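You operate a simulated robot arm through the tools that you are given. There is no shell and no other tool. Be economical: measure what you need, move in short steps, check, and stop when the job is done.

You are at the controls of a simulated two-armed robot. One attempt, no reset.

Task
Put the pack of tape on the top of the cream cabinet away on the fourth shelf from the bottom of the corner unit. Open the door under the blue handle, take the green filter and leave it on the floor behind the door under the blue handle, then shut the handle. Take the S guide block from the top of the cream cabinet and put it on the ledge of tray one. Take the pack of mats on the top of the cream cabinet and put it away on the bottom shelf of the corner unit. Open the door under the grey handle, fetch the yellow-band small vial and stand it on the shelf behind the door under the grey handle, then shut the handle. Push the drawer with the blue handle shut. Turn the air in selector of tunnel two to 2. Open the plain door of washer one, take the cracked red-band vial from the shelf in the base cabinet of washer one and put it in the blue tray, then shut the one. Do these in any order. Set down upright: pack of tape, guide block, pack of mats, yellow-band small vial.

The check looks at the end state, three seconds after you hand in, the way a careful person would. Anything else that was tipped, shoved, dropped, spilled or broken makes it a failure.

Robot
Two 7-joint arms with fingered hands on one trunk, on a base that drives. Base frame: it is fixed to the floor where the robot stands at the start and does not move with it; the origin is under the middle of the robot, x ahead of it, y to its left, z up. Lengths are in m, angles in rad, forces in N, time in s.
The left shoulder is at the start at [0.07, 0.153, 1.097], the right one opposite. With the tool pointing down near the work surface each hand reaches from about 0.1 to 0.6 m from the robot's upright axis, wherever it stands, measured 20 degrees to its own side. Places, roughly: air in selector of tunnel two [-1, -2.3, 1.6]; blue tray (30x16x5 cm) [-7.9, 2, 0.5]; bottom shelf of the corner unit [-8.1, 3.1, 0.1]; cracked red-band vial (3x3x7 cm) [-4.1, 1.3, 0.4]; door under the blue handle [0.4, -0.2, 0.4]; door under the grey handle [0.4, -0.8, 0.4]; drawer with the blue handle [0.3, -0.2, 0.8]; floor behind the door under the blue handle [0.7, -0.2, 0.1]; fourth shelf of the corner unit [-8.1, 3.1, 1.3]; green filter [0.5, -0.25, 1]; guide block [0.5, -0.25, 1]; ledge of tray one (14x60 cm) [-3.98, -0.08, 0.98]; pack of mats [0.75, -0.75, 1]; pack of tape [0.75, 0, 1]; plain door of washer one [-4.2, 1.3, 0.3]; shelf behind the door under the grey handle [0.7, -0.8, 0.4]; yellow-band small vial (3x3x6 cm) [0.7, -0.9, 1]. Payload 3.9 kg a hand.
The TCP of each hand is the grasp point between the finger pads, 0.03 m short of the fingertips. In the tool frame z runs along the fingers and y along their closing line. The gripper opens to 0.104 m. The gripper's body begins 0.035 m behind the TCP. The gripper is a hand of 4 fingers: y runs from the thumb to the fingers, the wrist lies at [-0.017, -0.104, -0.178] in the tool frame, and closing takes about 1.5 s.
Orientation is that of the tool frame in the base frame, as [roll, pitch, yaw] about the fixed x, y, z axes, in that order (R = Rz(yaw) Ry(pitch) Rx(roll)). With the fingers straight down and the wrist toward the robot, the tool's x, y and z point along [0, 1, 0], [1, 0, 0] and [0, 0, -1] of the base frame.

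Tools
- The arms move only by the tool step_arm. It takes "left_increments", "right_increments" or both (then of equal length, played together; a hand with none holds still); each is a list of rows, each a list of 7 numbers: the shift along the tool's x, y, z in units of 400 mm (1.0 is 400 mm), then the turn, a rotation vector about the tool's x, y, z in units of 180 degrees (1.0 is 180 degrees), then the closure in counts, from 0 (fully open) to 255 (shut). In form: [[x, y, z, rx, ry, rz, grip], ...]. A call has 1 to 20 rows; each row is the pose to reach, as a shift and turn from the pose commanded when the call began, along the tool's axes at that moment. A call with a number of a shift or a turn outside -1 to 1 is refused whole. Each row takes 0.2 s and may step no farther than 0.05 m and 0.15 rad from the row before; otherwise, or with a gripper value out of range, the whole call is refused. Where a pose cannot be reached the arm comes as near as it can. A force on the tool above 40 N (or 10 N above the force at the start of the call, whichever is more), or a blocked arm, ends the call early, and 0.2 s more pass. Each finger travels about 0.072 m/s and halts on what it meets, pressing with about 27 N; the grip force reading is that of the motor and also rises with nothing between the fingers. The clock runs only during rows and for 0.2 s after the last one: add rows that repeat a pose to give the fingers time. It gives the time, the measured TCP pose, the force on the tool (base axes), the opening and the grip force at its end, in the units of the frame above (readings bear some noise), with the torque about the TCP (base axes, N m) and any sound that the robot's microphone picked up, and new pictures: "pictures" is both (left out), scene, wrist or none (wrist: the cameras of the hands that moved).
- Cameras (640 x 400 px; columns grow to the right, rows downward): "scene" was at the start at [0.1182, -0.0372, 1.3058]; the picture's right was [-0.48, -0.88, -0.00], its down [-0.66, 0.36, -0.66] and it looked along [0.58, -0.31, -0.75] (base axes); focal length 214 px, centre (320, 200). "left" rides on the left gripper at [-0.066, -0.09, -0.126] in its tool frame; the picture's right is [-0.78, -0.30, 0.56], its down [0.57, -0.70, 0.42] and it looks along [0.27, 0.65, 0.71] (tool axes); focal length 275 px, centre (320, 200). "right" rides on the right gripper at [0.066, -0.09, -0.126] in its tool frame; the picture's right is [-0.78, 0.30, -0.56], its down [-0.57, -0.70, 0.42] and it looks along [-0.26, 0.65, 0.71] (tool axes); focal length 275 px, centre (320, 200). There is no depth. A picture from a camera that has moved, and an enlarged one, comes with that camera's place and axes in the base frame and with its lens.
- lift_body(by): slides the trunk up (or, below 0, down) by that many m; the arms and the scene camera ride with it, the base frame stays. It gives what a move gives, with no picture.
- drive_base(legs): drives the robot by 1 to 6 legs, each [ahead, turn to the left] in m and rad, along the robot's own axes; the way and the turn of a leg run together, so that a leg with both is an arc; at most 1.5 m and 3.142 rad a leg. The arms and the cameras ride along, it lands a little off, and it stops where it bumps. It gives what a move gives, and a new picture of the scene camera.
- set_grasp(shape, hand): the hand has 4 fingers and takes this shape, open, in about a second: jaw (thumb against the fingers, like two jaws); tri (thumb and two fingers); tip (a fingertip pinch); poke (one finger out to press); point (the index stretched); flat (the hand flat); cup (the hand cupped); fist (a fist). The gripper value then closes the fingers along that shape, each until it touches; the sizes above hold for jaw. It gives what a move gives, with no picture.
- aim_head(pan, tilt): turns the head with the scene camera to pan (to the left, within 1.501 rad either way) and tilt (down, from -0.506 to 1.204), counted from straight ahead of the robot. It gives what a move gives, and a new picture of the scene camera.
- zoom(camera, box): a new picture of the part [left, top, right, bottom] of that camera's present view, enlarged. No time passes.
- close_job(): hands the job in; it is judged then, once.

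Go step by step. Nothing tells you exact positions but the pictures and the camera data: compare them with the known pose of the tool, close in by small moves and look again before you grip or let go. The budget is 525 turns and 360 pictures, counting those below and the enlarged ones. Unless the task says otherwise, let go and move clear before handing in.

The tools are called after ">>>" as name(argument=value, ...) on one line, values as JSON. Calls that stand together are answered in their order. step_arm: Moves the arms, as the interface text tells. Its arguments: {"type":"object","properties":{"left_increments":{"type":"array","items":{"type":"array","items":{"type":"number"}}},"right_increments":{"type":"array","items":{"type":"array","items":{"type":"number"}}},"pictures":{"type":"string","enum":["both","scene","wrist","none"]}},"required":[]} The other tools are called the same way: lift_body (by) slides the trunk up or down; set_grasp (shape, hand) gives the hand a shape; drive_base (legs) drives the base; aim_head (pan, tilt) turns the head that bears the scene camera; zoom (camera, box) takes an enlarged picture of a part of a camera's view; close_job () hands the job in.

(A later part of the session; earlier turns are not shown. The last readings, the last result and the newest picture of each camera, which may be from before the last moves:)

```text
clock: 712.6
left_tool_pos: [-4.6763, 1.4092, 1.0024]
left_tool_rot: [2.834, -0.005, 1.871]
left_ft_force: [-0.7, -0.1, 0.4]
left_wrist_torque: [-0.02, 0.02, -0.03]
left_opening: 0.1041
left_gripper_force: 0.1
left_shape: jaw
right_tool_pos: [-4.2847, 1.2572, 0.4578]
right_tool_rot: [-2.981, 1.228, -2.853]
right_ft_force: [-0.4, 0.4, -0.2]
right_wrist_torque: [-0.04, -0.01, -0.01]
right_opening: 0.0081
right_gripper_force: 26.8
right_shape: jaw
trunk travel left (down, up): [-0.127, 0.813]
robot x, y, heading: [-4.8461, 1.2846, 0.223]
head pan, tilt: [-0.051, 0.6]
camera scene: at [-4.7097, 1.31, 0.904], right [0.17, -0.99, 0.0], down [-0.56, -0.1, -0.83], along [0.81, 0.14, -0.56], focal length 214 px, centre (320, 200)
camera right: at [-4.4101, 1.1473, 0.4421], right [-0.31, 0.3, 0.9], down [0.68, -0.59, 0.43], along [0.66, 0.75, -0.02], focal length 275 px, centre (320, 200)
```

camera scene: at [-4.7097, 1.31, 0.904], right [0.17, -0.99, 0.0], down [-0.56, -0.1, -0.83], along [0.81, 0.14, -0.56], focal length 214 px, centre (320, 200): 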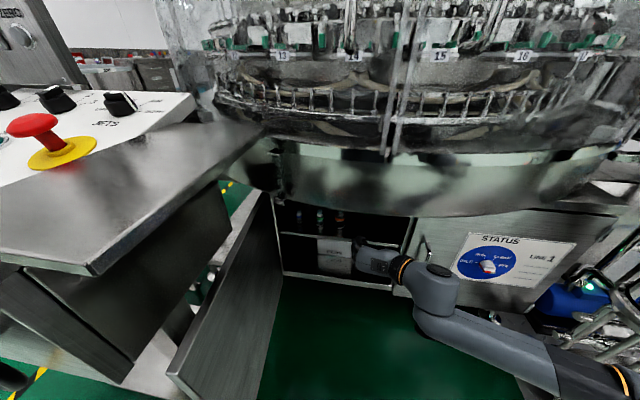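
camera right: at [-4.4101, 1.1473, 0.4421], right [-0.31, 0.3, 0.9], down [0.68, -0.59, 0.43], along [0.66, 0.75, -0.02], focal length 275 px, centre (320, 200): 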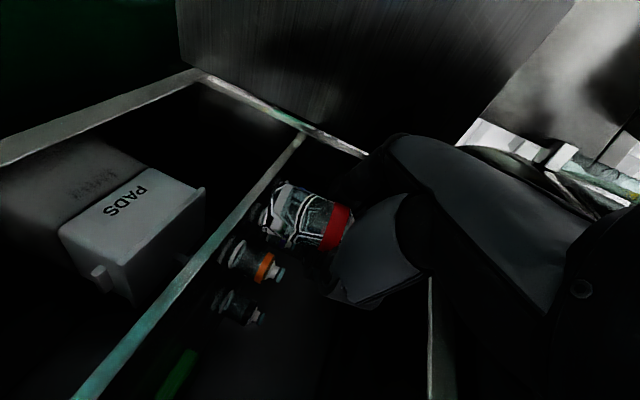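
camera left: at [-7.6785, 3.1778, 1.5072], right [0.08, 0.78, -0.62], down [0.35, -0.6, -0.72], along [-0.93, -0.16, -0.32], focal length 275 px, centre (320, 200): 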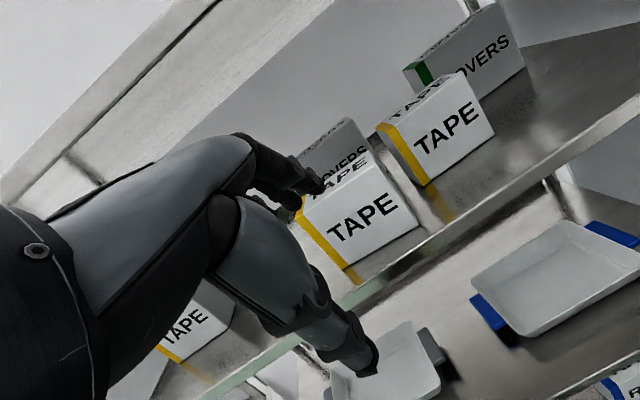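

The vial is in hand. I'll deliver it first and shut the washer door on the way back. Backing out, then driving to the store bench.

>>> drive_base(legs=[[-0.75, 0], [0, 2.55], [1.3, 0], [0, 0.37]])

>>> aim_head(pan=0.0, tilt=0.45)

```text
clock: 729.9
left_tool_pos: [-6.9677, 1.5094, 1.0019]
left_tool_rot: [2.832, -0.004, -1.498]
left_ft_force: [1.2, -0.6, 0.4]
left_wrist_torque: [0.02, 0.02, -0.01]
left_opening: 0.104
left_gripper_force: 0.0
left_shape: jaw
right_tool_pos: [-7.3153, 1.744, 0.4566]
right_tool_rot: [-2.99, 1.227, 0.054]
right_ft_force: [0.8, -0.1, 0.3]
right_wrist_torque: [0.02, 0.04, -0.03]
right_opening: 0.008
right_gripper_force: 27.7
right_shape: jaw
trunk travel left (down, up): [-0.127, 0.813]
robot x, y, heading: [-6.7722, 1.5922, 3.141]
head pan, tilt: [-0.051, 0.6]
camera scene: at [-6.9134, 1.5963, 0.904], right [0.05, 1.0, 0.0], down [0.56, -0.03, -0.83], along [-0.82, 0.04, -0.56], focal length 214 px, centre (320, 200)
```

scene: 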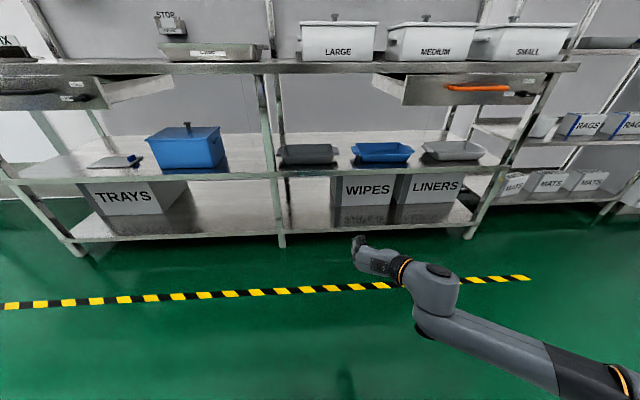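

```text
clock: 730.6
left_tool_pos: [-6.9678, 1.5072, 1.0022]
left_tool_rot: [2.832, -0.002, -1.499]
left_ft_force: [0.0, 0.6, -0.2]
left_wrist_torque: [-0.01, 0.01, 0.02]
left_opening: 0.1041
left_gripper_force: 0.0
left_shape: jaw
right_tool_pos: [-7.3153, 1.7452, 0.4574]
right_tool_rot: [-2.985, 1.229, 0.058]
right_ft_force: [-0.3, -0.2, 0.0]
right_wrist_torque: [0.01, 0.0, 0.0]
right_opening: 0.0084
right_gripper_force: 26.8
right_shape: jaw
trunk travel left (down, up): [-0.127, 0.813]
robot x, y, heading: [-6.7763, 1.5911, 3.138]
head pan, tilt: [0.0, 0.45]
camera scene: at [-6.9171, 1.592, 0.9175], right [0.0, 1.0, 0.0], down [0.44, 0.0, -0.9], along [-0.9, 0.0, -0.44], focal length 214 px, centre (320, 200)
```

scene: 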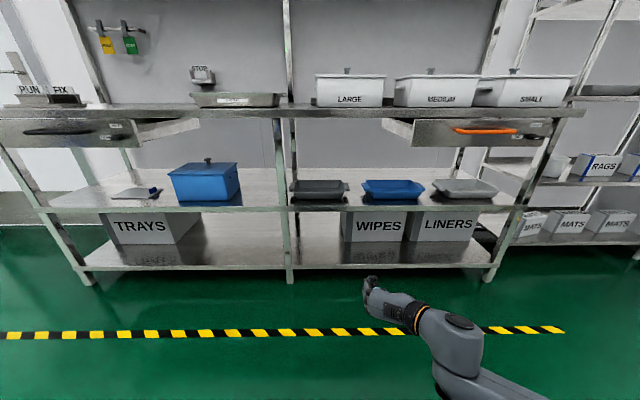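

The blue tray is at about (-7.83, 1.93). I'll raise the hand and shift it right, then approach.

>>> lift_body(by=0.15)

>>> step_arm(right_increments=[[0, -0.1, 0, 0, 0, 0, 255], [0, -0.2, 0, 0, 0, 0, 255], [0, -0.3, 0, 0, 0, 0, 255], [0, -0.4, 0, 0, 0, 0, 255], [0, -0.47, 0, 0, 0, 0, 255]], pictures="none")

>>> drive_base(legs=[[0.33, 0]])

>>> zoom(camera="right", box=[0, 0, 640, 400])

```text
clock: 732.3
left_tool_pos: [-6.9668, 1.5082, 1.1505]
left_tool_rot: [2.834, -0.004, -1.497]
left_ft_force: [0.3, 0.7, -0.4]
left_wrist_torque: [0.01, 0.0, 0.0]
left_opening: 0.1038
left_gripper_force: 0.0
left_shape: jaw
right_tool_pos: [-7.3145, 1.7438, 0.6075]
right_tool_rot: [-2.99, 1.23, 0.055]
right_ft_force: [-0.7, 0.0, -0.1]
right_wrist_torque: [0.01, 0.0, 0.01]
right_opening: 0.0081
right_gripper_force: 27.1
right_shape: jaw
trunk travel left (down, up): [-0.277, 0.663]
robot x, y, heading: [-6.7764, 1.5891, 3.141]
head pan, tilt: [0.0, 0.45]
```

```text
clock: 733.5
left_tool_pos: [-6.9681, 1.5085, 1.1506]
left_tool_rot: [2.833, -0.006, -1.499]
left_ft_force: [0.0, -0.1, 0.3]
left_wrist_torque: [-0.03, -0.03, 0.0]
left_opening: 0.1039
left_gripper_force: 0.0
left_shape: jaw
right_tool_pos: [-7.2996, 1.932, 0.6167]
right_tool_rot: [-2.989, 1.23, 0.055]
right_ft_force: [0.0, -0.1, 0.7]
right_wrist_torque: [0.01, 0.0, 0.0]
right_opening: 0.0082
right_gripper_force: 26.6
right_shape: jaw
trunk travel left (down, up): [-0.277, 0.663]
robot x, y, heading: [-6.7744, 1.5905, 3.136]
head pan, tilt: [0.0, 0.45]
```

```text
clock: 735.7
left_tool_pos: [-7.3026, 1.5107, 1.1511]
left_tool_rot: [2.832, -0.006, -1.498]
left_ft_force: [-0.5, 0.3, 0.2]
left_wrist_torque: [0.01, -0.05, -0.02]
left_opening: 0.1036
left_gripper_force: 0.0
left_shape: jaw
right_tool_pos: [-7.6347, 1.9332, 0.6181]
right_tool_rot: [-2.992, 1.229, 0.053]
right_ft_force: [-0.6, -0.9, -0.8]
right_wrist_torque: [0.01, -0.05, 0.0]
right_opening: 0.0083
right_gripper_force: 27.0
right_shape: jaw
trunk travel left (down, up): [-0.277, 0.663]
robot x, y, heading: [-7.11, 1.5945, 3.14]
head pan, tilt: [0.0, 0.45]
camera scene: at [-7.2518, 1.5933, 1.0674], right [0.0, 1.0, 0.0], down [0.44, 0.0, -0.9], along [-0.9, 0.0, -0.44], focal length 214 px, centre (320, 200)
```

scene: 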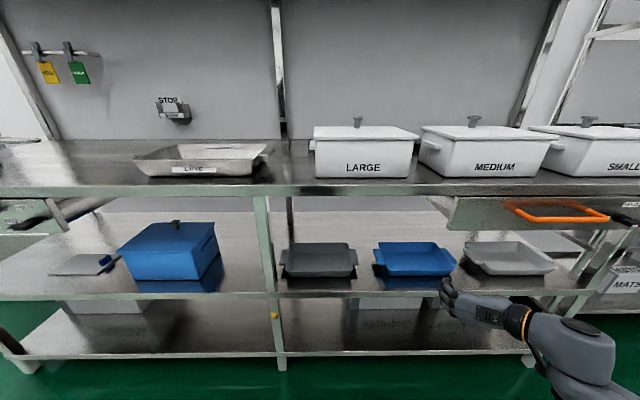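

```text
1.00 times, centred on (320, 200) of right (not enlarged: the box is as wide or as high as the picture)
camera zoom: at [-7.4858, 2.0101, 0.6014], right [0.24, -0.36, 0.9], down [-0.53, 0.73, 0.43], along [-0.82, -0.58, -0.02], focal length 275 px, centre (320, 200)
```

zoom: 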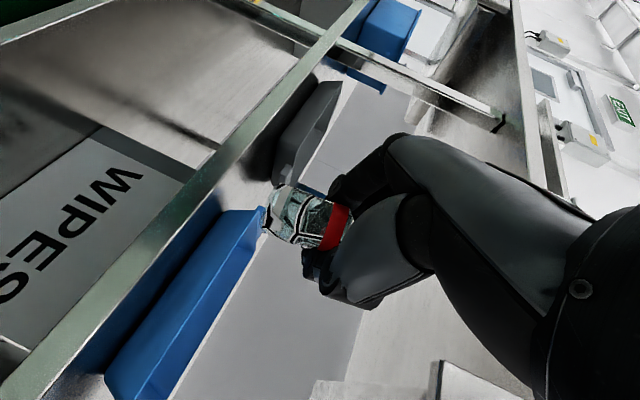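

>>> drive_base(legs=[[0.2, 0]])

>>> step_arm(right_increments=[[-0.02, -0.04, 0.06, 0, 0, 0, 255], [-0.04, -0.08, 0.12, 0, 0, 0, 255], [-0.06, -0.08, 0.18, 0, 0, 0, 255]], pictures="both")

```text
clock: 737.3
left_tool_pos: [-7.5005, 1.5097, 1.1504]
left_tool_rot: [2.834, -0.005, -1.498]
left_ft_force: [-0.2, -0.3, 0.3]
left_wrist_torque: [-0.02, -0.02, 0.03]
left_opening: 0.104
left_gripper_force: 0.1
left_shape: jaw
right_tool_pos: [-7.8333, 1.9324, 0.6177]
right_tool_rot: [-2.993, 1.227, 0.052]
right_ft_force: [0.3, 0.4, 0.2]
right_wrist_torque: [0.03, -0.07, 0.01]
right_opening: 0.0081
right_gripper_force: 27.4
right_shape: jaw
trunk travel left (down, up): [-0.277, 0.663]
robot x, y, heading: [-7.3088, 1.5929, 3.136]
head pan, tilt: [0.0, 0.45]
camera scene: at [-7.4515, 1.5939, 1.0674], right [0.0, 1.0, 0.0], down [0.44, 0.0, -0.9], along [-0.9, 0.0, -0.44], focal length 214 px, centre (320, 200)
```

scene: 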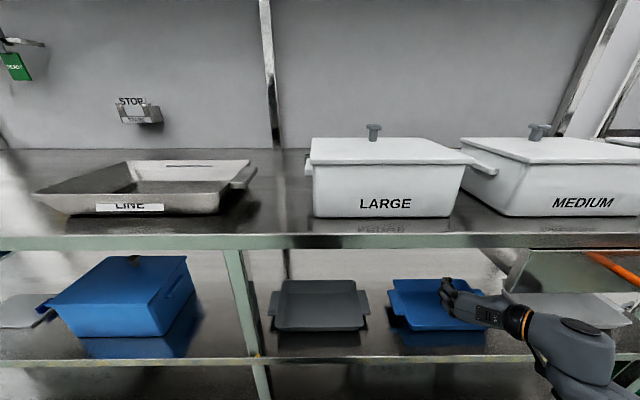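

```text
clock: 738.1
left_tool_pos: [-7.5012, 1.5104, 1.151]
left_tool_rot: [2.834, -0.004, -1.496]
left_ft_force: [0.1, 0.7, 0.3]
left_wrist_torque: [-0.02, 0.01, -0.03]
left_opening: 0.1037
left_gripper_force: 0.0
left_shape: jaw
right_tool_pos: [-7.9061, 1.971, 0.6168]
right_tool_rot: [-2.993, 1.228, 0.051]
right_ft_force: [-0.8, -0.1, -0.1]
right_wrist_torque: [0.0, 0.04, -0.03]
right_opening: 0.0082
right_gripper_force: 27.3
right_shape: jaw
trunk travel left (down, up): [-0.277, 0.663]
robot x, y, heading: [-7.3085, 1.5964, 3.136]
head pan, tilt: [0.0, 0.45]
camera scene: at [-7.4511, 1.5938, 1.0675], right [0.0, 1.0, 0.0], down [0.44, 0.0, -0.9], along [-0.9, 0.0, -0.44], focal length 214 px, centre (320, 200)
camera right: at [-7.7578, 2.0493, 0.6019], right [0.23, -0.36, 0.9], down [-0.53, 0.73, 0.43], along [-0.82, -0.58, -0.02], focal length 275 px, centre (320, 200)
```

scene: 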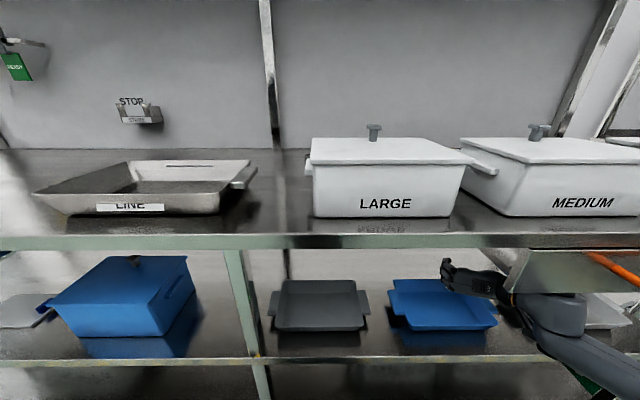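
right: 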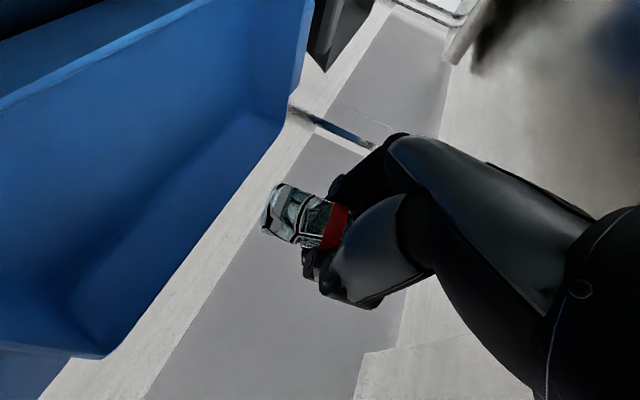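

The vial is above the tray's interior. Lowering in steps.

>>> lift_body(by=-0.06)

>>> lift_body(by=-0.02)

>>> zoom(camera="right", box=[0, 0, 640, 400])

```text
clock: 739.1
left_tool_pos: [-7.5012, 1.5095, 1.0906]
left_tool_rot: [2.833, -0.003, -1.497]
left_ft_force: [-0.8, 0.2, -0.1]
left_wrist_torque: [0.03, -0.02, -0.02]
left_opening: 0.1041
left_gripper_force: 0.1
left_shape: jaw
right_tool_pos: [-7.9049, 1.9714, 0.5571]
right_tool_rot: [-2.984, 1.229, 0.061]
right_ft_force: [0.1, 0.2, -0.6]
right_wrist_torque: [0.01, 0.01, 0.0]
right_opening: 0.0082
right_gripper_force: 27.0
right_shape: jaw
trunk travel left (down, up): [-0.217, 0.723]
robot x, y, heading: [-7.3087, 1.5917, 3.139]
head pan, tilt: [0.0, 0.45]
```

```text
clock: 739.8
left_tool_pos: [-7.5003, 1.5094, 1.0715]
left_tool_rot: [2.833, -0.003, -1.498]
left_ft_force: [0.0, 0.2, -0.5]
left_wrist_torque: [-0.04, 0.03, 0.02]
left_opening: 0.1037
left_gripper_force: 0.1
left_shape: jaw
right_tool_pos: [-7.9045, 1.9711, 0.5371]
right_tool_rot: [-2.989, 1.228, 0.055]
right_ft_force: [1.0, -1.1, -0.8]
right_wrist_torque: [0.01, 0.0, -0.02]
right_opening: 0.008
right_gripper_force: 27.6
right_shape: jaw
trunk travel left (down, up): [-0.197, 0.743]
robot x, y, heading: [-7.3068, 1.5919, 3.134]
head pan, tilt: [0.0, 0.45]
```

```text
1.00 times, centred on (320, 200) of right (not enlarged: the box is as wide or as high as the picture)
camera zoom: at [-7.7572, 2.0491, 0.5224], right [0.24, -0.36, 0.9], down [-0.53, 0.73, 0.43], along [-0.82, -0.58, -0.02], focal length 275 px, centre (320, 200)
```

zoom: 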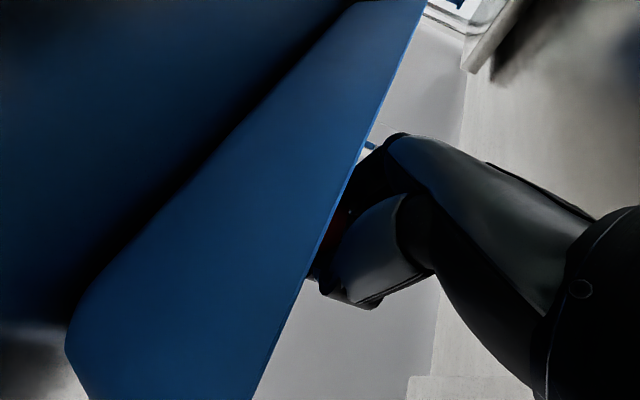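

>>> lift_body(by=-0.015)

>>> lift_body(by=-0.01)

```text
clock: 740.4
left_tool_pos: [-7.4991, 1.5087, 1.0576]
left_tool_rot: [2.829, -0.003, -1.498]
left_ft_force: [-0.5, -0.3, 0.1]
left_wrist_torque: [0.0, -0.02, 0.03]
left_opening: 0.1038
left_gripper_force: 0.1
left_shape: jaw
right_tool_pos: [-7.9054, 1.9708, 0.5271]
right_tool_rot: [-2.988, 1.236, 0.055]
right_ft_force: [-1.8, 2.9, 17.6]
right_wrist_torque: [-0.13, -0.06, -0.01]
right_opening: 0.0083
right_gripper_force: 26.6
right_shape: jaw
trunk travel left (down, up): [-0.182, 0.758]
robot x, y, heading: [-7.3073, 1.5934, 3.135]
head pan, tilt: [0.0, 0.45]
```

```text
clock: 741.0
left_tool_pos: [-7.5006, 1.5094, 1.0456]
left_tool_rot: [2.832, -0.003, -1.5]
left_ft_force: [0.9, 0.3, -0.3]
left_wrist_torque: [0.06, -0.01, -0.01]
left_opening: 0.1039
left_gripper_force: 0.1
left_shape: jaw
right_tool_pos: [-7.9045, 1.9713, 0.5118]
right_tool_rot: [-2.994, 1.224, 0.053]
right_ft_force: [-0.8, 0.8, -0.3]
right_wrist_torque: [0.01, -0.03, -0.03]
right_opening: 0.007
right_gripper_force: 27.3
right_shape: jaw
trunk travel left (down, up): [-0.172, 0.768]
robot x, y, heading: [-7.3133, 1.5924, 3.14]
head pan, tilt: [0.0, 0.45]
```

>>> step_arm(right_increments=[[0, 0, 0, 0, 0, 0, 225], [0, 0, 0, 0, 0, 0, 195], [0, 0, 0, 0, 0, 0, 165], [0, 0, 0, 0, 0, 0, 135], [0, 0, 0, 0, 0, 0, 105], [0, 0, 0, 0, 0, 0, 80]], pictures="both")

```text
clock: 742.4
left_tool_pos: [-7.5, 1.5099, 1.0456]
left_tool_rot: [2.835, -0.003, -1.497]
left_ft_force: [0.1, 1.1, 0.2]
left_wrist_torque: [-0.02, 0.01, 0.02]
left_opening: 0.1039
left_gripper_force: 0.0
left_shape: jaw
right_tool_pos: [-7.9058, 1.971, 0.512]
right_tool_rot: [-2.992, 1.23, 0.05]
right_ft_force: [0.2, 0.4, 0.1]
right_wrist_torque: [0.0, -0.01, 0.02]
right_opening: 0.0709
right_gripper_force: 0.0
right_shape: jaw
trunk travel left (down, up): [-0.172, 0.768]
robot x, y, heading: [-7.3053, 1.5961, 3.14]
head pan, tilt: [0.0, 0.45]
camera scene: at [-7.4506, 1.5939, 0.9625], right [0.0, 1.0, 0.0], down [0.44, 0.0, -0.9], along [-0.9, 0.0, -0.44], focal length 214 px, centre (320, 200)
camera right: at [-7.7573, 2.0492, 0.4974], right [0.24, -0.36, 0.9], down [-0.53, 0.73, 0.43], along [-0.82, -0.58, -0.02], focal length 275 px, centre (320, 200)
```

scene: 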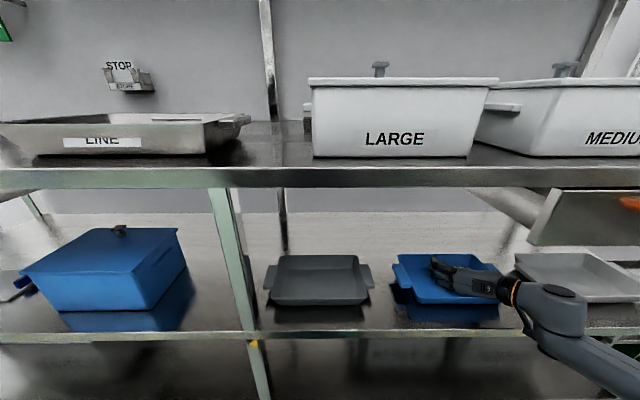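
right: 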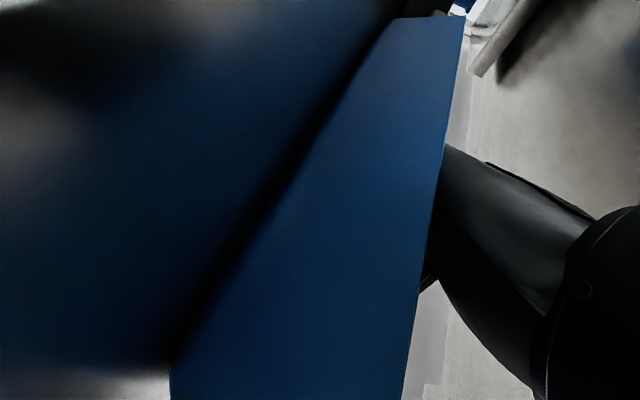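

>>> lift_body(by=0.1)

>>> drive_base(legs=[[-0.3, 0]])

>>> zoom(camera="scene", box=[320, 160, 480, 260])

```text
clock: 743.7
left_tool_pos: [-7.4995, 1.5102, 1.1463]
left_tool_rot: [2.832, -0.004, -1.498]
left_ft_force: [0.6, 0.1, 0.1]
left_wrist_torque: [0.01, 0.01, 0.01]
left_opening: 0.104
left_gripper_force: 0.1
left_shape: jaw
right_tool_pos: [-7.9064, 1.9703, 0.6132]
right_tool_rot: [-2.988, 1.227, 0.057]
right_ft_force: [-0.7, -0.5, 0.1]
right_wrist_torque: [-0.01, -0.01, 0.04]
right_opening: 0.0711
right_gripper_force: 0.1
right_shape: jaw
trunk travel left (down, up): [-0.272, 0.668]
robot x, y, heading: [-7.3099, 1.5892, 3.137]
head pan, tilt: [0.0, 0.45]
```

```text
clock: 745.8
left_tool_pos: [-7.2005, 1.5091, 1.1472]
left_tool_rot: [2.834, -0.004, -1.5]
left_ft_force: [0.0, -0.6, -0.4]
left_wrist_torque: [0.01, 0.01, -0.02]
left_opening: 0.1038
left_gripper_force: 0.0
left_shape: jaw
right_tool_pos: [-7.6044, 1.9704, 0.6133]
right_tool_rot: [-2.989, 1.229, 0.057]
right_ft_force: [0.2, -0.5, 0.1]
right_wrist_torque: [0.02, -0.03, -0.04]
right_opening: 0.0709
right_gripper_force: 0.2
right_shape: jaw
trunk travel left (down, up): [-0.272, 0.668]
robot x, y, heading: [-7.0091, 1.5889, 3.14]
head pan, tilt: [0.0, 0.45]
camera scene: at [-7.1499, 1.5929, 1.0627], right [0.0, 1.0, 0.0], down [0.43, 0.0, -0.9], along [-0.9, 0.0, -0.43], focal length 214 px, centre (320, 200)
```

scene: 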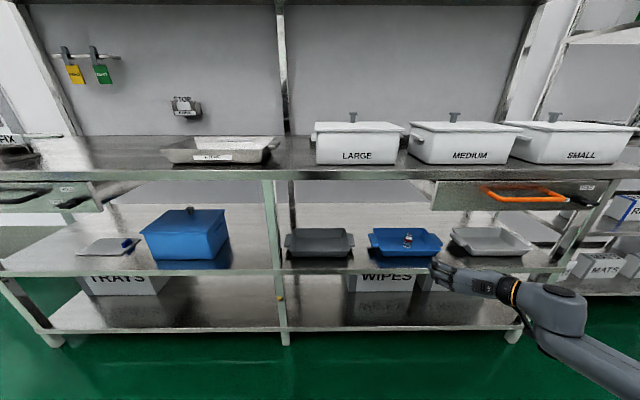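

```text
4.00 times, centred on (400, 210) of scene
camera zoom: at [-7.1499, 1.5929, 1.0627], right [0.0, 1.0, 0.0], down [0.43, 0.0, -0.9], along [-0.9, 0.0, -0.43], focal length 858 px, centre (0, 160)
```

zoom: 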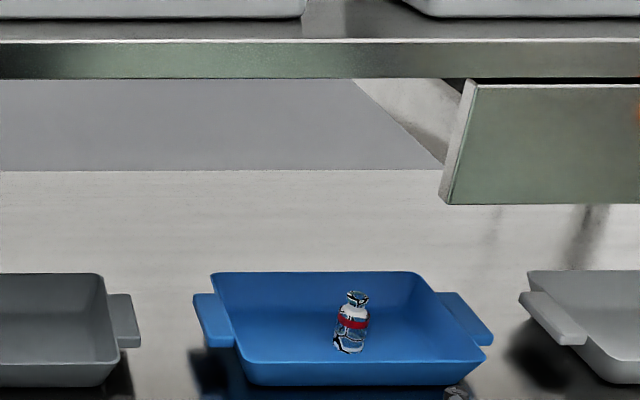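

The cracked vial stands in the blue tray. Now back to washer one to shut its plain door.

>>> step_arm(right_increments=[[0, 0.1, 0, 0, 0, 0, 255], [0, 0.2, 0, 0, 0, 0, 255], [0, 0.3, 0, 0, 0, 0, 255], [0, 0.4, 0, 0, 0, 0, 255], [0, 0.5, 0, 0, 0, 0, 255]], pictures="none")

>>> drive_base(legs=[[0, -3.06], [1.4, 0], [0.3, 0], [0, -0.08]])

```text
clock: 747.0
left_tool_pos: [-7.2013, 1.508, 1.1468]
left_tool_rot: [2.832, -0.004, -1.496]
left_ft_force: [0.4, -0.3, -0.5]
left_wrist_torque: [-0.03, -0.03, 0.02]
left_opening: 0.1041
left_gripper_force: 0.1
left_shape: jaw
right_tool_pos: [-7.6227, 1.7687, 0.6023]
right_tool_rot: [-2.989, 1.228, 0.054]
right_ft_force: [-0.5, -0.6, 0.4]
right_wrist_torque: [-0.02, -0.03, -0.04]
right_opening: 0.0001
right_gripper_force: 26.9
right_shape: jaw
trunk travel left (down, up): [-0.272, 0.668]
robot x, y, heading: [-7.011, 1.5933, 3.141]
head pan, tilt: [0.0, 0.45]
```

```text
clock: 762.8
left_tool_pos: [-5.1395, 1.8691, 1.1466]
left_tool_rot: [2.83, -0.004, 1.745]
left_ft_force: [-0.2, 0.2, -0.1]
left_wrist_torque: [0.01, -0.01, -0.03]
left_opening: 0.1039
left_gripper_force: 0.0
left_shape: jaw
right_tool_pos: [-4.6951, 1.6508, 0.5977]
right_tool_rot: [-2.975, 1.22, -2.97]
right_ft_force: [-12.2, -12.5, 1.3]
right_wrist_torque: [0.2, -0.13, 0.41]
right_opening: 0.0
right_gripper_force: 26.6
right_shape: jaw
trunk travel left (down, up): [-0.272, 0.668]
robot x, y, heading: [-5.3233, 1.768, 0.088]
head pan, tilt: [0.0, 0.45]
stopped in leg 3: the force on the tool passed its limit at 53 N (the readings are from after the stop); the commanded pose is now the measured one
camera scene: at [-5.1816, 1.7806, 1.0627], right [0.09, -1.0, 0.0], down [-0.43, -0.04, -0.9], along [0.9, 0.08, -0.43], focal length 214 px, centre (320, 200)
```

scene: 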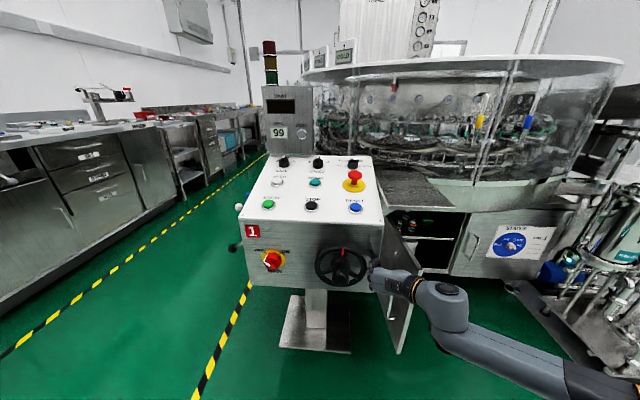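

The hand touched the console's handwheel. I'll back off and check whether it moved.

>>> drive_base(legs=[[-0.15, 0]])

>>> zoom(camera="scene", box=[250, 180, 410, 280])

```text
clock: 764.1
left_tool_pos: [-5.2874, 1.8565, 1.1467]
left_tool_rot: [2.832, -0.005, 1.749]
left_ft_force: [-0.5, -0.5, 0.1]
left_wrist_torque: [-0.02, -0.01, -0.03]
left_opening: 0.1036
left_gripper_force: 0.0
left_shape: jaw
right_tool_pos: [-4.8414, 1.6384, 0.5977]
right_tool_rot: [-2.98, 1.223, -2.971]
right_ft_force: [-0.6, 0.1, -0.1]
right_wrist_torque: [0.0, 0.0, 0.05]
right_opening: 0.0002
right_gripper_force: 27.5
right_shape: jaw
trunk travel left (down, up): [-0.272, 0.668]
robot x, y, heading: [-5.4687, 1.754, 0.095]
head pan, tilt: [0.0, 0.45]
camera scene: at [-5.3294, 1.7678, 1.0627], right [0.1, -1.0, 0.0], down [-0.43, -0.04, -0.9], along [0.9, 0.09, -0.43], focal length 214 px, centre (320, 200)
```

scene: 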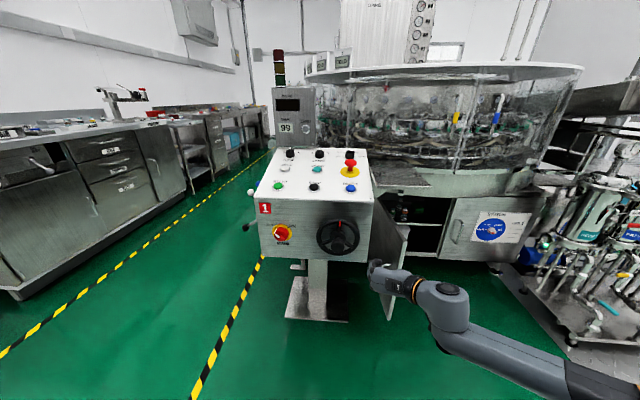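

```text
4.00 times, centred on (330, 230) of scene
camera zoom: at [-5.3294, 1.7678, 1.0627], right [0.1, -1.0, 0.0], down [-0.43, -0.04, -0.9], along [0.9, 0.09, -0.43], focal length 858 px, centre (280, 80)
```

zoom: 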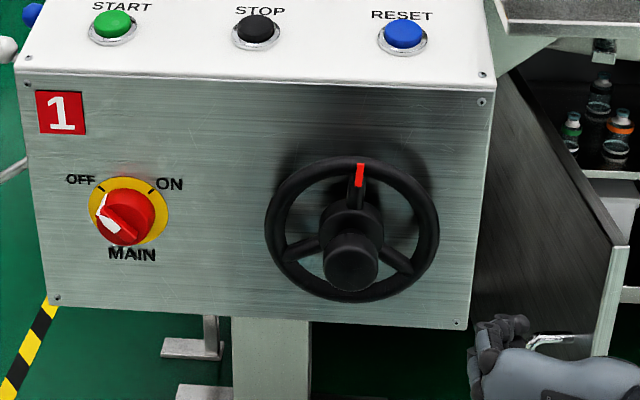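

The wheel's mark is straight up, so it hasn't moved. I'll lower the hand well under it, move in between the door and the pedestal, and sweep the door closed.

>>> lift_body(by=-0.21)

>>> drive_base(legs=[[0.36, 0]])

>>> step_arm(right_increments=[[0, -0.1, 0, 0, 0, 0, 255], [0, -0.2, 0, 0, 0, 0, 255], [0, -0.3, 0, 0, 0, 0, 255], [0, -0.4, 0, 0, 0, 0, 255], [0, -0.5, 0, 0, 0, 0, 255], [0, -0.6, 0, 0, 0, 0, 255], [0, -0.7, 0, 0, 0, 0, 255], [0, -0.8, 0, 0, 0, 0, 255], [0, -0.9, 0, 0, 0, 0, 255]], pictures="scene")

```text
clock: 766.4
left_tool_pos: [-5.2863, 1.8582, 0.9371]
left_tool_rot: [2.835, -0.004, 1.747]
left_ft_force: [0.6, 0.1, -0.4]
left_wrist_torque: [-0.03, -0.02, -0.01]
left_opening: 0.1036
left_gripper_force: 0.1
left_shape: jaw
right_tool_pos: [-4.8405, 1.6391, 0.3879]
right_tool_rot: [-2.977, 1.222, -2.969]
right_ft_force: [0.2, -0.3, 0.2]
right_wrist_torque: [-0.02, -0.02, 0.01]
right_opening: 0.0
right_gripper_force: 26.6
right_shape: jaw
trunk travel left (down, up): [-0.062, 0.878]
robot x, y, heading: [-5.4716, 1.7578, 0.094]
head pan, tilt: [0.0, 0.45]
```

```text
clock: 768.7
left_tool_pos: [-4.9285, 1.8901, 0.9355]
left_tool_rot: [2.834, -0.004, 1.746]
left_ft_force: [0.2, 0.7, 0.0]
left_wrist_torque: [0.0, -0.04, 0.02]
left_opening: 0.104
left_gripper_force: 0.0
left_shape: jaw
right_tool_pos: [-4.4827, 1.6735, 0.3885]
right_tool_rot: [-2.981, 1.222, -2.975]
right_ft_force: [-0.1, 0.9, 0.5]
right_wrist_torque: [-0.01, -0.02, 0.0]
right_opening: 0.0
right_gripper_force: 26.7
right_shape: jaw
trunk travel left (down, up): [-0.062, 0.878]
robot x, y, heading: [-5.1091, 1.7899, 0.095]
head pan, tilt: [0.0, 0.45]
camera scene: at [-4.9705, 1.802, 0.8525], right [0.09, -1.0, 0.0], down [-0.43, -0.04, -0.9], along [0.9, 0.09, -0.44], focal length 214 px, centre (320, 200)
```

scene: 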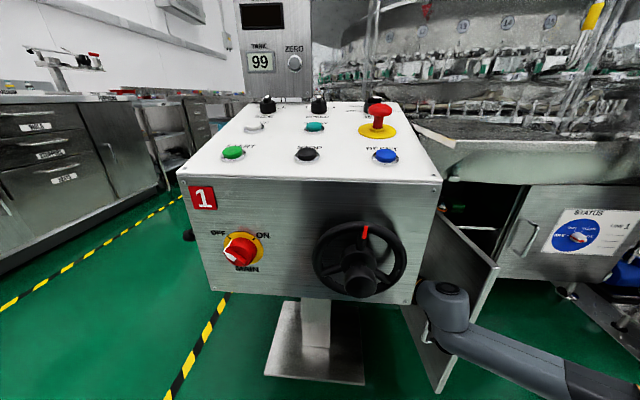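

```text
clock: 770.7
left_tool_pos: [-4.927, 1.8905, 0.9358]
left_tool_rot: [2.833, -0.004, 1.747]
left_ft_force: [0.0, -0.5, 0.6]
left_wrist_torque: [0.02, -0.02, 0.0]
left_opening: 0.1039
left_gripper_force: 0.0
left_shape: jaw
right_tool_pos: [-4.4768, 1.3131, 0.4089]
right_tool_rot: [-2.982, 1.222, -2.975]
right_ft_force: [-0.2, 0.0, -0.2]
right_wrist_torque: [0.01, 0.04, 0.02]
right_opening: 0.0002
right_gripper_force: 27.1
right_shape: jaw
trunk travel left (down, up): [-0.062, 0.878]
robot x, y, heading: [-5.1118, 1.7877, 0.095]
head pan, tilt: [0.0, 0.45]
camera scene: at [-4.9705, 1.8018, 0.8525], right [0.09, -1.0, 0.0], down [-0.43, -0.04, -0.9], along [0.9, 0.08, -0.44], focal length 214 px, centre (320, 200)
```

scene: 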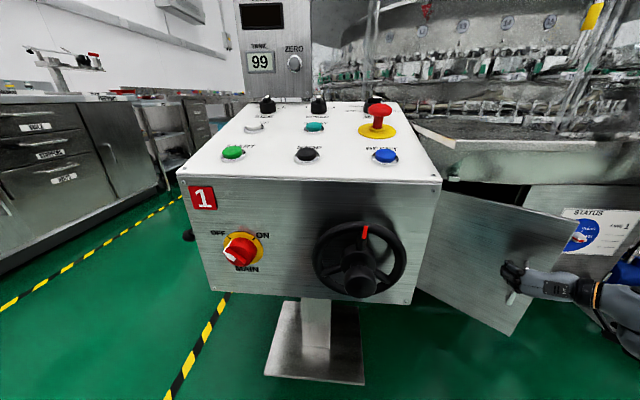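

The door has swung to about 40°. I'll back off, move right, and push it shut from the front.

>>> drive_base(legs=[[-0.35, 0], [0, -0.75], [0.45, 0], [0, 0.66]])

>>> step_arm(right_increments=[[0, 0.08, 0, 0, 0, 0, 255], [0, 0.16, 0, 0, 0, 0, 255], [0, 0.24, 0, 0, 0, 0, 255]], pictures="scene")

```text
clock: 779.0
left_tool_pos: [-4.9165, 1.5678, 0.9376]
left_tool_rot: [2.833, -0.004, 1.657]
left_ft_force: [0.7, 0.0, 0.6]
left_wrist_torque: [-0.04, 0.0, -0.01]
left_opening: 0.1038
left_gripper_force: 0.1
left_shape: jaw
right_tool_pos: [-4.5185, 0.9545, 0.4079]
right_tool_rot: [-2.98, 1.22, -3.061]
right_ft_force: [0.9, 1.0, 0.3]
right_wrist_torque: [-0.01, 0.02, -0.04]
right_opening: 0.0002
right_gripper_force: 27.0
right_shape: jaw
trunk travel left (down, up): [-0.062, 0.878]
robot x, y, heading: [-5.1077, 1.4815, 0.008]
head pan, tilt: [0.0, 0.45]
camera scene: at [-4.9672, 1.4829, 0.8525], right [0.01, -1.0, 0.0], down [-0.44, 0.0, -0.9], along [0.9, 0.01, -0.44], focal length 214 px, centre (320, 200)
```

scene: 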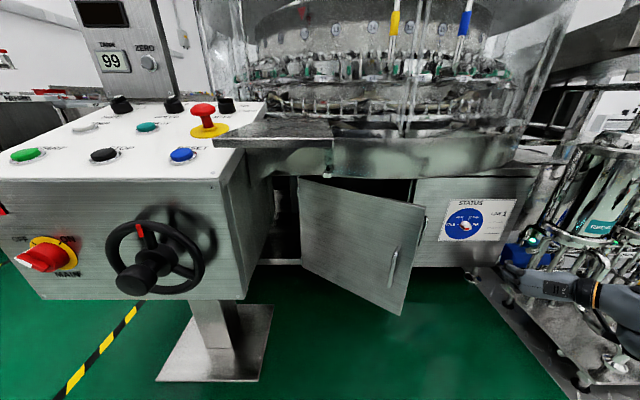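

```text
clock: 779.8
left_tool_pos: [-4.9175, 1.5683, 0.9359]
left_tool_rot: [2.833, -0.003, 1.66]
left_ft_force: [-0.4, -0.4, -0.6]
left_wrist_torque: [0.0, -0.02, 0.02]
left_opening: 0.1038
left_gripper_force: 0.1
left_shape: jaw
right_tool_pos: [-4.5119, 1.0502, 0.4055]
right_tool_rot: [-2.983, 1.223, -3.062]
right_ft_force: [0.0, -0.7, -0.6]
right_wrist_torque: [-0.02, -0.01, 0.0]
right_opening: 0.0
right_gripper_force: 26.7
right_shape: jaw
trunk travel left (down, up): [-0.062, 0.878]
robot x, y, heading: [-5.1081, 1.4812, 0.006]
head pan, tilt: [0.0, 0.45]
camera scene: at [-4.9672, 1.4829, 0.8526], right [0.01, -1.0, 0.0], down [-0.44, 0.0, -0.9], along [0.9, 0.01, -0.44], focal length 214 px, centre (320, 200)
```

scene: 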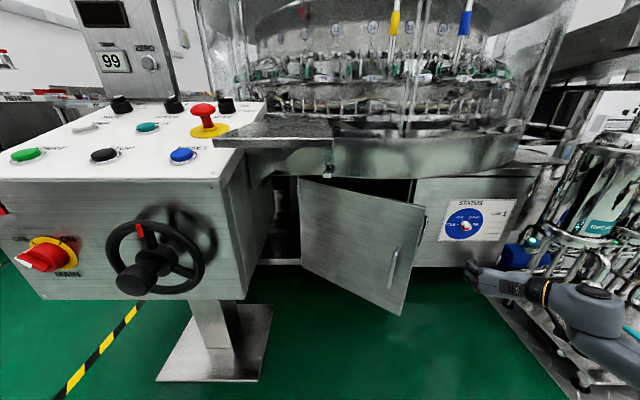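

>>> step_arm(right_increments=[[0, 0.1, 0, 0, 0, 0, 255], [0, 0.2, 0, 0, 0, 0, 255], [0, 0.3, 0, 0, 0, 0, 255], [0, 0.4, 0, 0, 0, 0, 255], [0, 0.5, 0, 0, 0, 0, 255], [0, 0.58, 0, 0, 0, 0, 255]], pictures="none")

>>> drive_base(legs=[[0.17, 0]])

>>> step_arm(right_increments=[[-0.02, 0, 0.06, 0, 0, 0, 255], [-0.04, 0, 0.12, 0, 0, 0, 255], [-0.06, 0, 0.18, 0, 0, 0, 255], [-0.08, 0, 0.24, 0, 0, 0, 255], [-0.1, 0, 0.3, 0, 0, 0, 255], [-0.12, 0, 0.36, 0, 0, 0, 255]], pictures="scene")

```text
clock: 781.2
left_tool_pos: [-4.9181, 1.5689, 0.9368]
left_tool_rot: [2.832, -0.003, 1.662]
left_ft_force: [0.1, 1.0, 0.2]
left_wrist_torque: [-0.02, 0.0, -0.02]
left_opening: 0.1037
left_gripper_force: 0.1
left_shape: jaw
right_tool_pos: [-4.4944, 1.2795, 0.3908]
right_tool_rot: [-2.977, 1.222, -3.057]
right_ft_force: [0.4, 0.5, 0.0]
right_wrist_torque: [-0.02, -0.02, 0.02]
right_opening: 0.0001
right_gripper_force: 26.7
right_shape: jaw
trunk travel left (down, up): [-0.062, 0.878]
robot x, y, heading: [-5.109, 1.4865, 0.007]
head pan, tilt: [0.0, 0.45]
```

```text
clock: 782.7
left_tool_pos: [-4.7459, 1.5689, 0.9358]
left_tool_rot: [2.833, -0.007, 1.662]
left_ft_force: [0.7, -0.1, 0.6]
left_wrist_torque: [-0.04, 0.04, 0.01]
left_opening: 0.104
left_gripper_force: 0.1
left_shape: jaw
right_tool_pos: [-4.323, 1.2804, 0.3907]
right_tool_rot: [-2.981, 1.221, -3.061]
right_ft_force: [0.5, -0.2, 0.8]
right_wrist_torque: [0.02, 0.0, 0.03]
right_opening: 0.0001
right_gripper_force: 26.8
right_shape: jaw
trunk travel left (down, up): [-0.062, 0.878]
robot x, y, heading: [-4.9378, 1.4803, 0.007]
head pan, tilt: [0.0, 0.45]
camera scene: at [-4.7962, 1.4843, 0.8525], right [0.01, -1.0, 0.0], down [-0.44, 0.0, -0.9], along [0.9, 0.01, -0.44], focal length 214 px, centre (320, 200)
```

scene: 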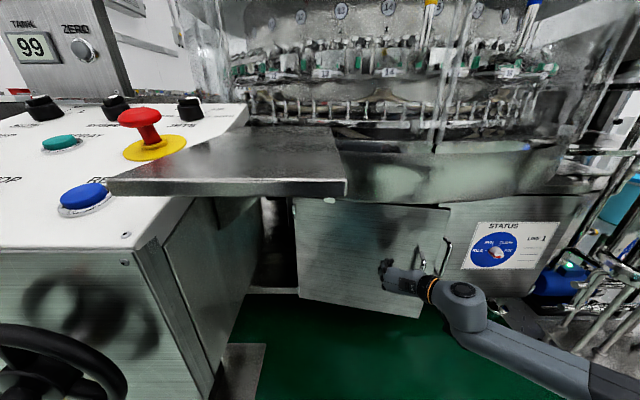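

```text
clock: 783.9
left_tool_pos: [-4.7472, 1.5692, 0.937]
left_tool_rot: [2.831, -0.002, 1.659]
left_ft_force: [0.7, 0.0, -0.2]
left_wrist_torque: [-0.02, 0.01, -0.01]
left_opening: 0.1037
left_gripper_force: 0.1
left_shape: jaw
right_tool_pos: [-4.2183, 1.2794, 0.3848]
right_tool_rot: [-3.005, 1.214, -3.061]
right_ft_force: [-20.9, -3.3, 5.6]
right_wrist_torque: [-0.04, -0.37, -0.31]
right_opening: 0.0001
right_gripper_force: 26.7
right_shape: jaw
trunk travel left (down, up): [-0.062, 0.878]
robot x, y, heading: [-4.9411, 1.4829, 0.006]
head pan, tilt: [0.0, 0.45]
stopped in row 5 (right hand): the force on the tool passed its limit at 88 N (the readings are from after the stop); the commanded pose is now the measured one
camera scene: at [-4.7976, 1.4835, 0.8527], right [0.0, -1.0, 0.0], down [-0.43, 0.0, -0.9], along [0.9, 0.0, -0.43], focal length 214 px, centre (320, 200)
```

scene: 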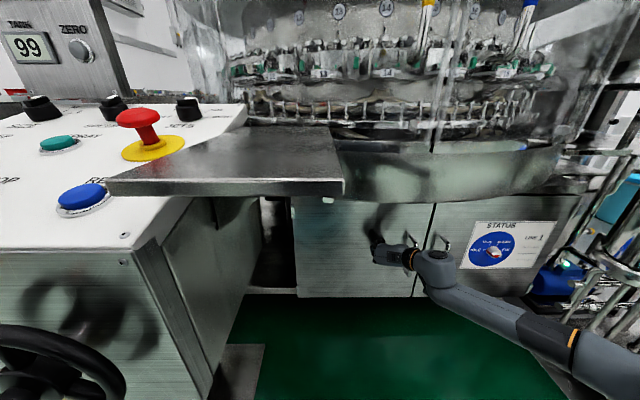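

The door is shut and flush. I'll back off and head for the cabinet, looking at tray one's ledge on the way.

>>> drive_base(legs=[[-0.35, 0], [0, -1.5], [1.45, 0], [0, 1.5]])

>>> lift_body(by=0.4)

>>> lift_body(by=0.25)

>>> aim_head(pan=0.0, tilt=0.35)

```text
clock: 800.3
left_tool_pos: [-4.9641, 0.1343, 0.9369]
left_tool_rot: [2.832, -0.002, 1.694]
left_ft_force: [-0.7, 0.3, -0.2]
left_wrist_torque: [0.0, 0.03, -0.03]
left_opening: 0.1039
left_gripper_force: 0.1
left_shape: jaw
right_tool_pos: [-4.4247, -0.1382, 0.3831]
right_tool_rot: [-2.996, 1.211, -3.022]
right_ft_force: [0.3, -0.2, -0.2]
right_wrist_torque: [0.03, -0.02, 0.0]
right_opening: 0.0001
right_gripper_force: 26.6
right_shape: jaw
trunk travel left (down, up): [-0.062, 0.878]
robot x, y, heading: [-5.1553, 0.042, 0.044]
head pan, tilt: [0.0, 0.45]
camera scene: at [-5.0124, 0.0475, 0.8525], right [0.04, -1.0, 0.0], down [-0.43, -0.02, -0.9], along [0.9, 0.04, -0.44], focal length 214 px, centre (320, 200)
```

scene: 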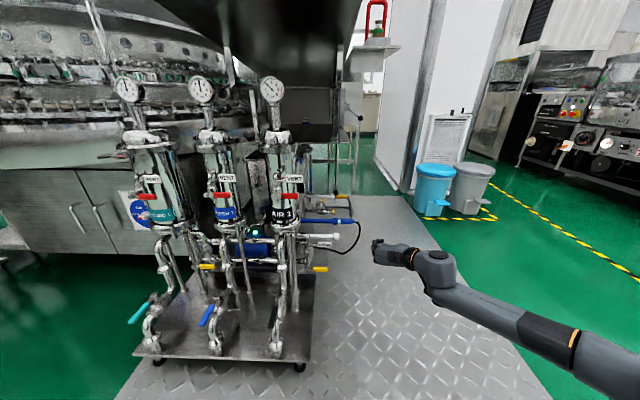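

```text
clock: 804.1
left_tool_pos: [-4.9645, 0.1339, 1.3359]
left_tool_rot: [2.832, -0.004, 1.696]
left_ft_force: [0.5, 0.7, -0.1]
left_wrist_torque: [-0.01, 0.0, -0.01]
left_opening: 0.104
left_gripper_force: 0.1
left_shape: jaw
right_tool_pos: [-4.4245, -0.1354, 0.7846]
right_tool_rot: [-2.997, 1.212, -3.021]
right_ft_force: [-0.1, 0.4, -0.2]
right_wrist_torque: [0.01, 0.01, 0.02]
right_opening: 0.0003
right_gripper_force: 27.2
right_shape: jaw
trunk travel left (down, up): [-0.462, 0.478]
robot x, y, heading: [-5.1511, 0.0412, 0.045]
head pan, tilt: [0.0, 0.45]
```

```text
clock: 806.7
left_tool_pos: [-4.9647, 0.1347, 1.5868]
left_tool_rot: [2.832, -0.004, 1.695]
left_ft_force: [-0.1, 0.7, 0.6]
left_wrist_torque: [-0.02, -0.01, 0.05]
left_opening: 0.104
left_gripper_force: 0.0
left_shape: jaw
right_tool_pos: [-4.4239, -0.1359, 1.0346]
right_tool_rot: [-2.995, 1.212, -3.02]
right_ft_force: [-0.2, 0.6, 0.7]
right_wrist_torque: [-0.03, 0.01, 0.02]
right_opening: 0.0
right_gripper_force: 26.7
right_shape: jaw
trunk travel left (down, up): [-0.712, 0.228]
robot x, y, heading: [-5.1518, 0.0436, 0.037]
head pan, tilt: [0.0, 0.45]
```

```text
clock: 807.3
left_tool_pos: [-4.9641, 0.1352, 1.5885]
left_tool_rot: [2.829, 0.003, 1.694]
left_ft_force: [5.5, -0.6, 45.1]
left_wrist_torque: [-0.51, 2.39, 0.14]
left_opening: 0.1026
left_gripper_force: 0.1
left_shape: jaw
right_tool_pos: [-4.4264, -0.1366, 1.0349]
right_tool_rot: [-2.996, 1.212, -3.022]
right_ft_force: [-0.3, -0.7, -0.6]
right_wrist_torque: [0.01, 0.01, 0.03]
right_opening: 0.0001
right_gripper_force: 27.2
right_shape: jaw
trunk travel left (down, up): [-0.712, 0.228]
robot x, y, heading: [-5.1507, 0.0397, 0.041]
head pan, tilt: [0.0, 0.351]
camera scene: at [-5.0117, 0.0482, 1.5063], right [0.05, -1.0, 0.0], down [-0.4, -0.02, -0.92], along [0.92, 0.05, -0.4], focal length 214 px, centre (320, 200)
```

scene: 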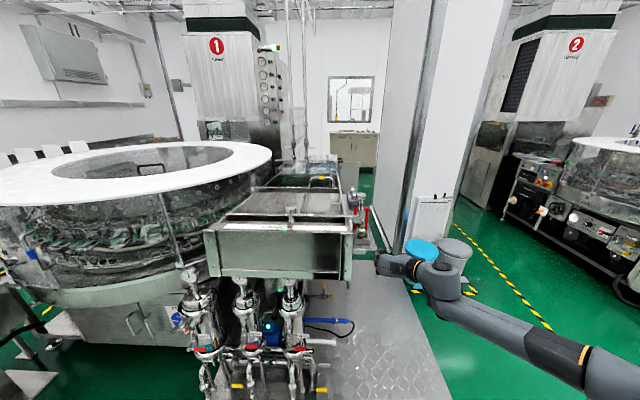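

>>> step_arm(left_increments=[[0, 0.08, 0, 0, 0, 0, 0], [0.04, 0.16, 0, 0, 0, 0, 0], [0.1, 0.24, 0.02, 0, 0, 0, 0], [0.18, 0.3, 0.04, 0, 0, 0, 0]], pictures="none")

>>> zoom(camera="scene", box=[200, 160, 400, 285])

```text
clock: 808.3
left_tool_pos: [-4.8538, 0.2232, 1.6068]
left_tool_rot: [2.835, -0.003, 1.695]
left_ft_force: [0.6, 1.4, -0.3]
left_wrist_torque: [-0.01, 0.05, -0.02]
left_opening: 0.1042
left_gripper_force: 0.1
left_shape: jaw
right_tool_pos: [-4.4228, -0.1342, 1.0332]
right_tool_rot: [-2.994, 1.211, -3.016]
right_ft_force: [0.7, 0.9, -0.8]
right_wrist_torque: [-0.05, -0.01, 0.04]
right_opening: 0.0
right_gripper_force: 27.1
right_shape: jaw
trunk travel left (down, up): [-0.712, 0.228]
robot x, y, heading: [-5.1539, 0.0402, 0.041]
head pan, tilt: [0.0, 0.351]
```

```text
3.20 times, centred on (300, 222) of scene
camera zoom: at [-5.0094, 0.0496, 1.5116], right [0.04, -1.0, 0.0], down [-0.34, -0.02, -0.94], along [0.94, 0.04, -0.34], focal length 686 px, centre (384, 128)
```

zoom: 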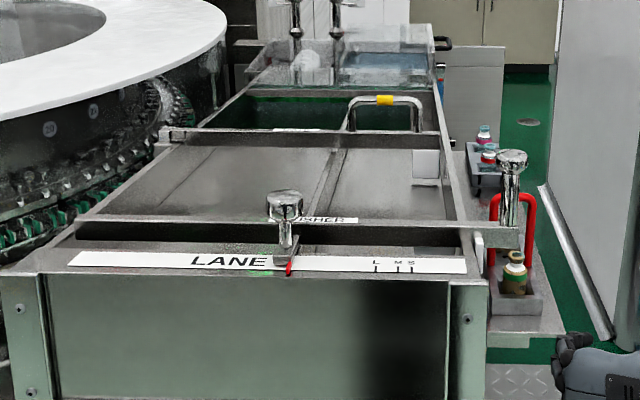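

The ledge runs along the tray's near side at about y=-0.08. Now I'll go back to the cabinet for the S guide block.

>>> drive_base(legs=[[0, -1.3], [1.45, 0], [0, 0.94], [1.38, 0], [0, 0.32], [1.2, 0]])

>>> drive_base(legs=[[1.15, 0], [0, 1.0], [1.4, 0], [0, -1.0]])

```text
clock: 834.4
left_tool_pos: [-1.8595, -1.5413, 1.6076]
left_tool_rot: [2.832, -0.004, 1.676]
left_ft_force: [0.0, -0.1, -0.7]
left_wrist_torque: [0.01, 0.02, -0.02]
left_opening: 0.1042
left_gripper_force: 0.2
left_shape: jaw
right_tool_pos: [-1.4358, -1.9068, 1.0351]
right_tool_rot: [-2.998, 1.214, -3.041]
right_ft_force: [-1.1, 0.0, 0.0]
right_wrist_torque: [-0.04, -0.03, -0.01]
right_opening: 0.0003
right_gripper_force: 27.1
right_shape: jaw
trunk travel left (down, up): [-0.712, 0.228]
robot x, y, heading: [-2.1615, -1.7163, 0.019]
head pan, tilt: [0.0, 0.351]
camera scene: at [-2.0179, -1.7119, 1.5118], right [0.02, -1.0, 0.0], down [-0.34, -0.01, -0.94], along [0.94, 0.02, -0.34], focal length 214 px, centre (320, 200)
```

scene: 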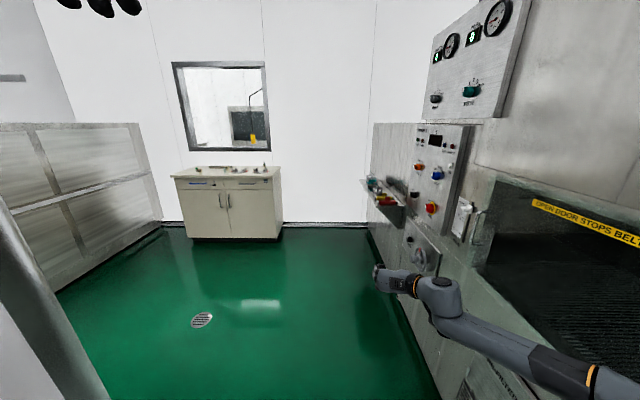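

```text
clock: 851.9
left_tool_pos: [0.0077, -0.318, 1.6068]
left_tool_rot: [2.833, -0.005, 1.682]
left_ft_force: [0.4, -0.2, -0.2]
left_wrist_torque: [0.02, 0.02, -0.01]
left_opening: 0.104
left_gripper_force: 0.2
left_shape: jaw
right_tool_pos: [0.4322, -0.6796, 1.0351]
right_tool_rot: [-2.996, 1.213, -3.034]
right_ft_force: [-0.5, -0.4, -0.2]
right_wrist_torque: [-0.01, 0.01, -0.01]
right_opening: 0.0
right_gripper_force: 27.1
right_shape: jaw
trunk travel left (down, up): [-0.712, 0.228]
robot x, y, heading: [-0.2934, -0.4934, 0.028]
head pan, tilt: [0.0, 0.351]
camera scene: at [-0.1493, -0.4882, 1.5118], right [0.03, -1.0, 0.0], down [-0.34, -0.01, -0.94], along [0.94, 0.03, -0.34], focal length 214 px, centre (320, 200)
```

scene: 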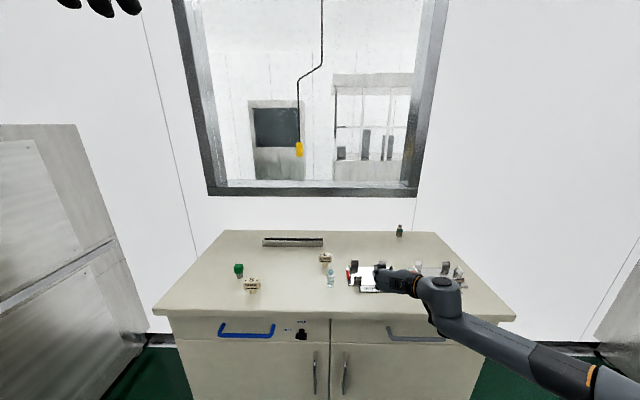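

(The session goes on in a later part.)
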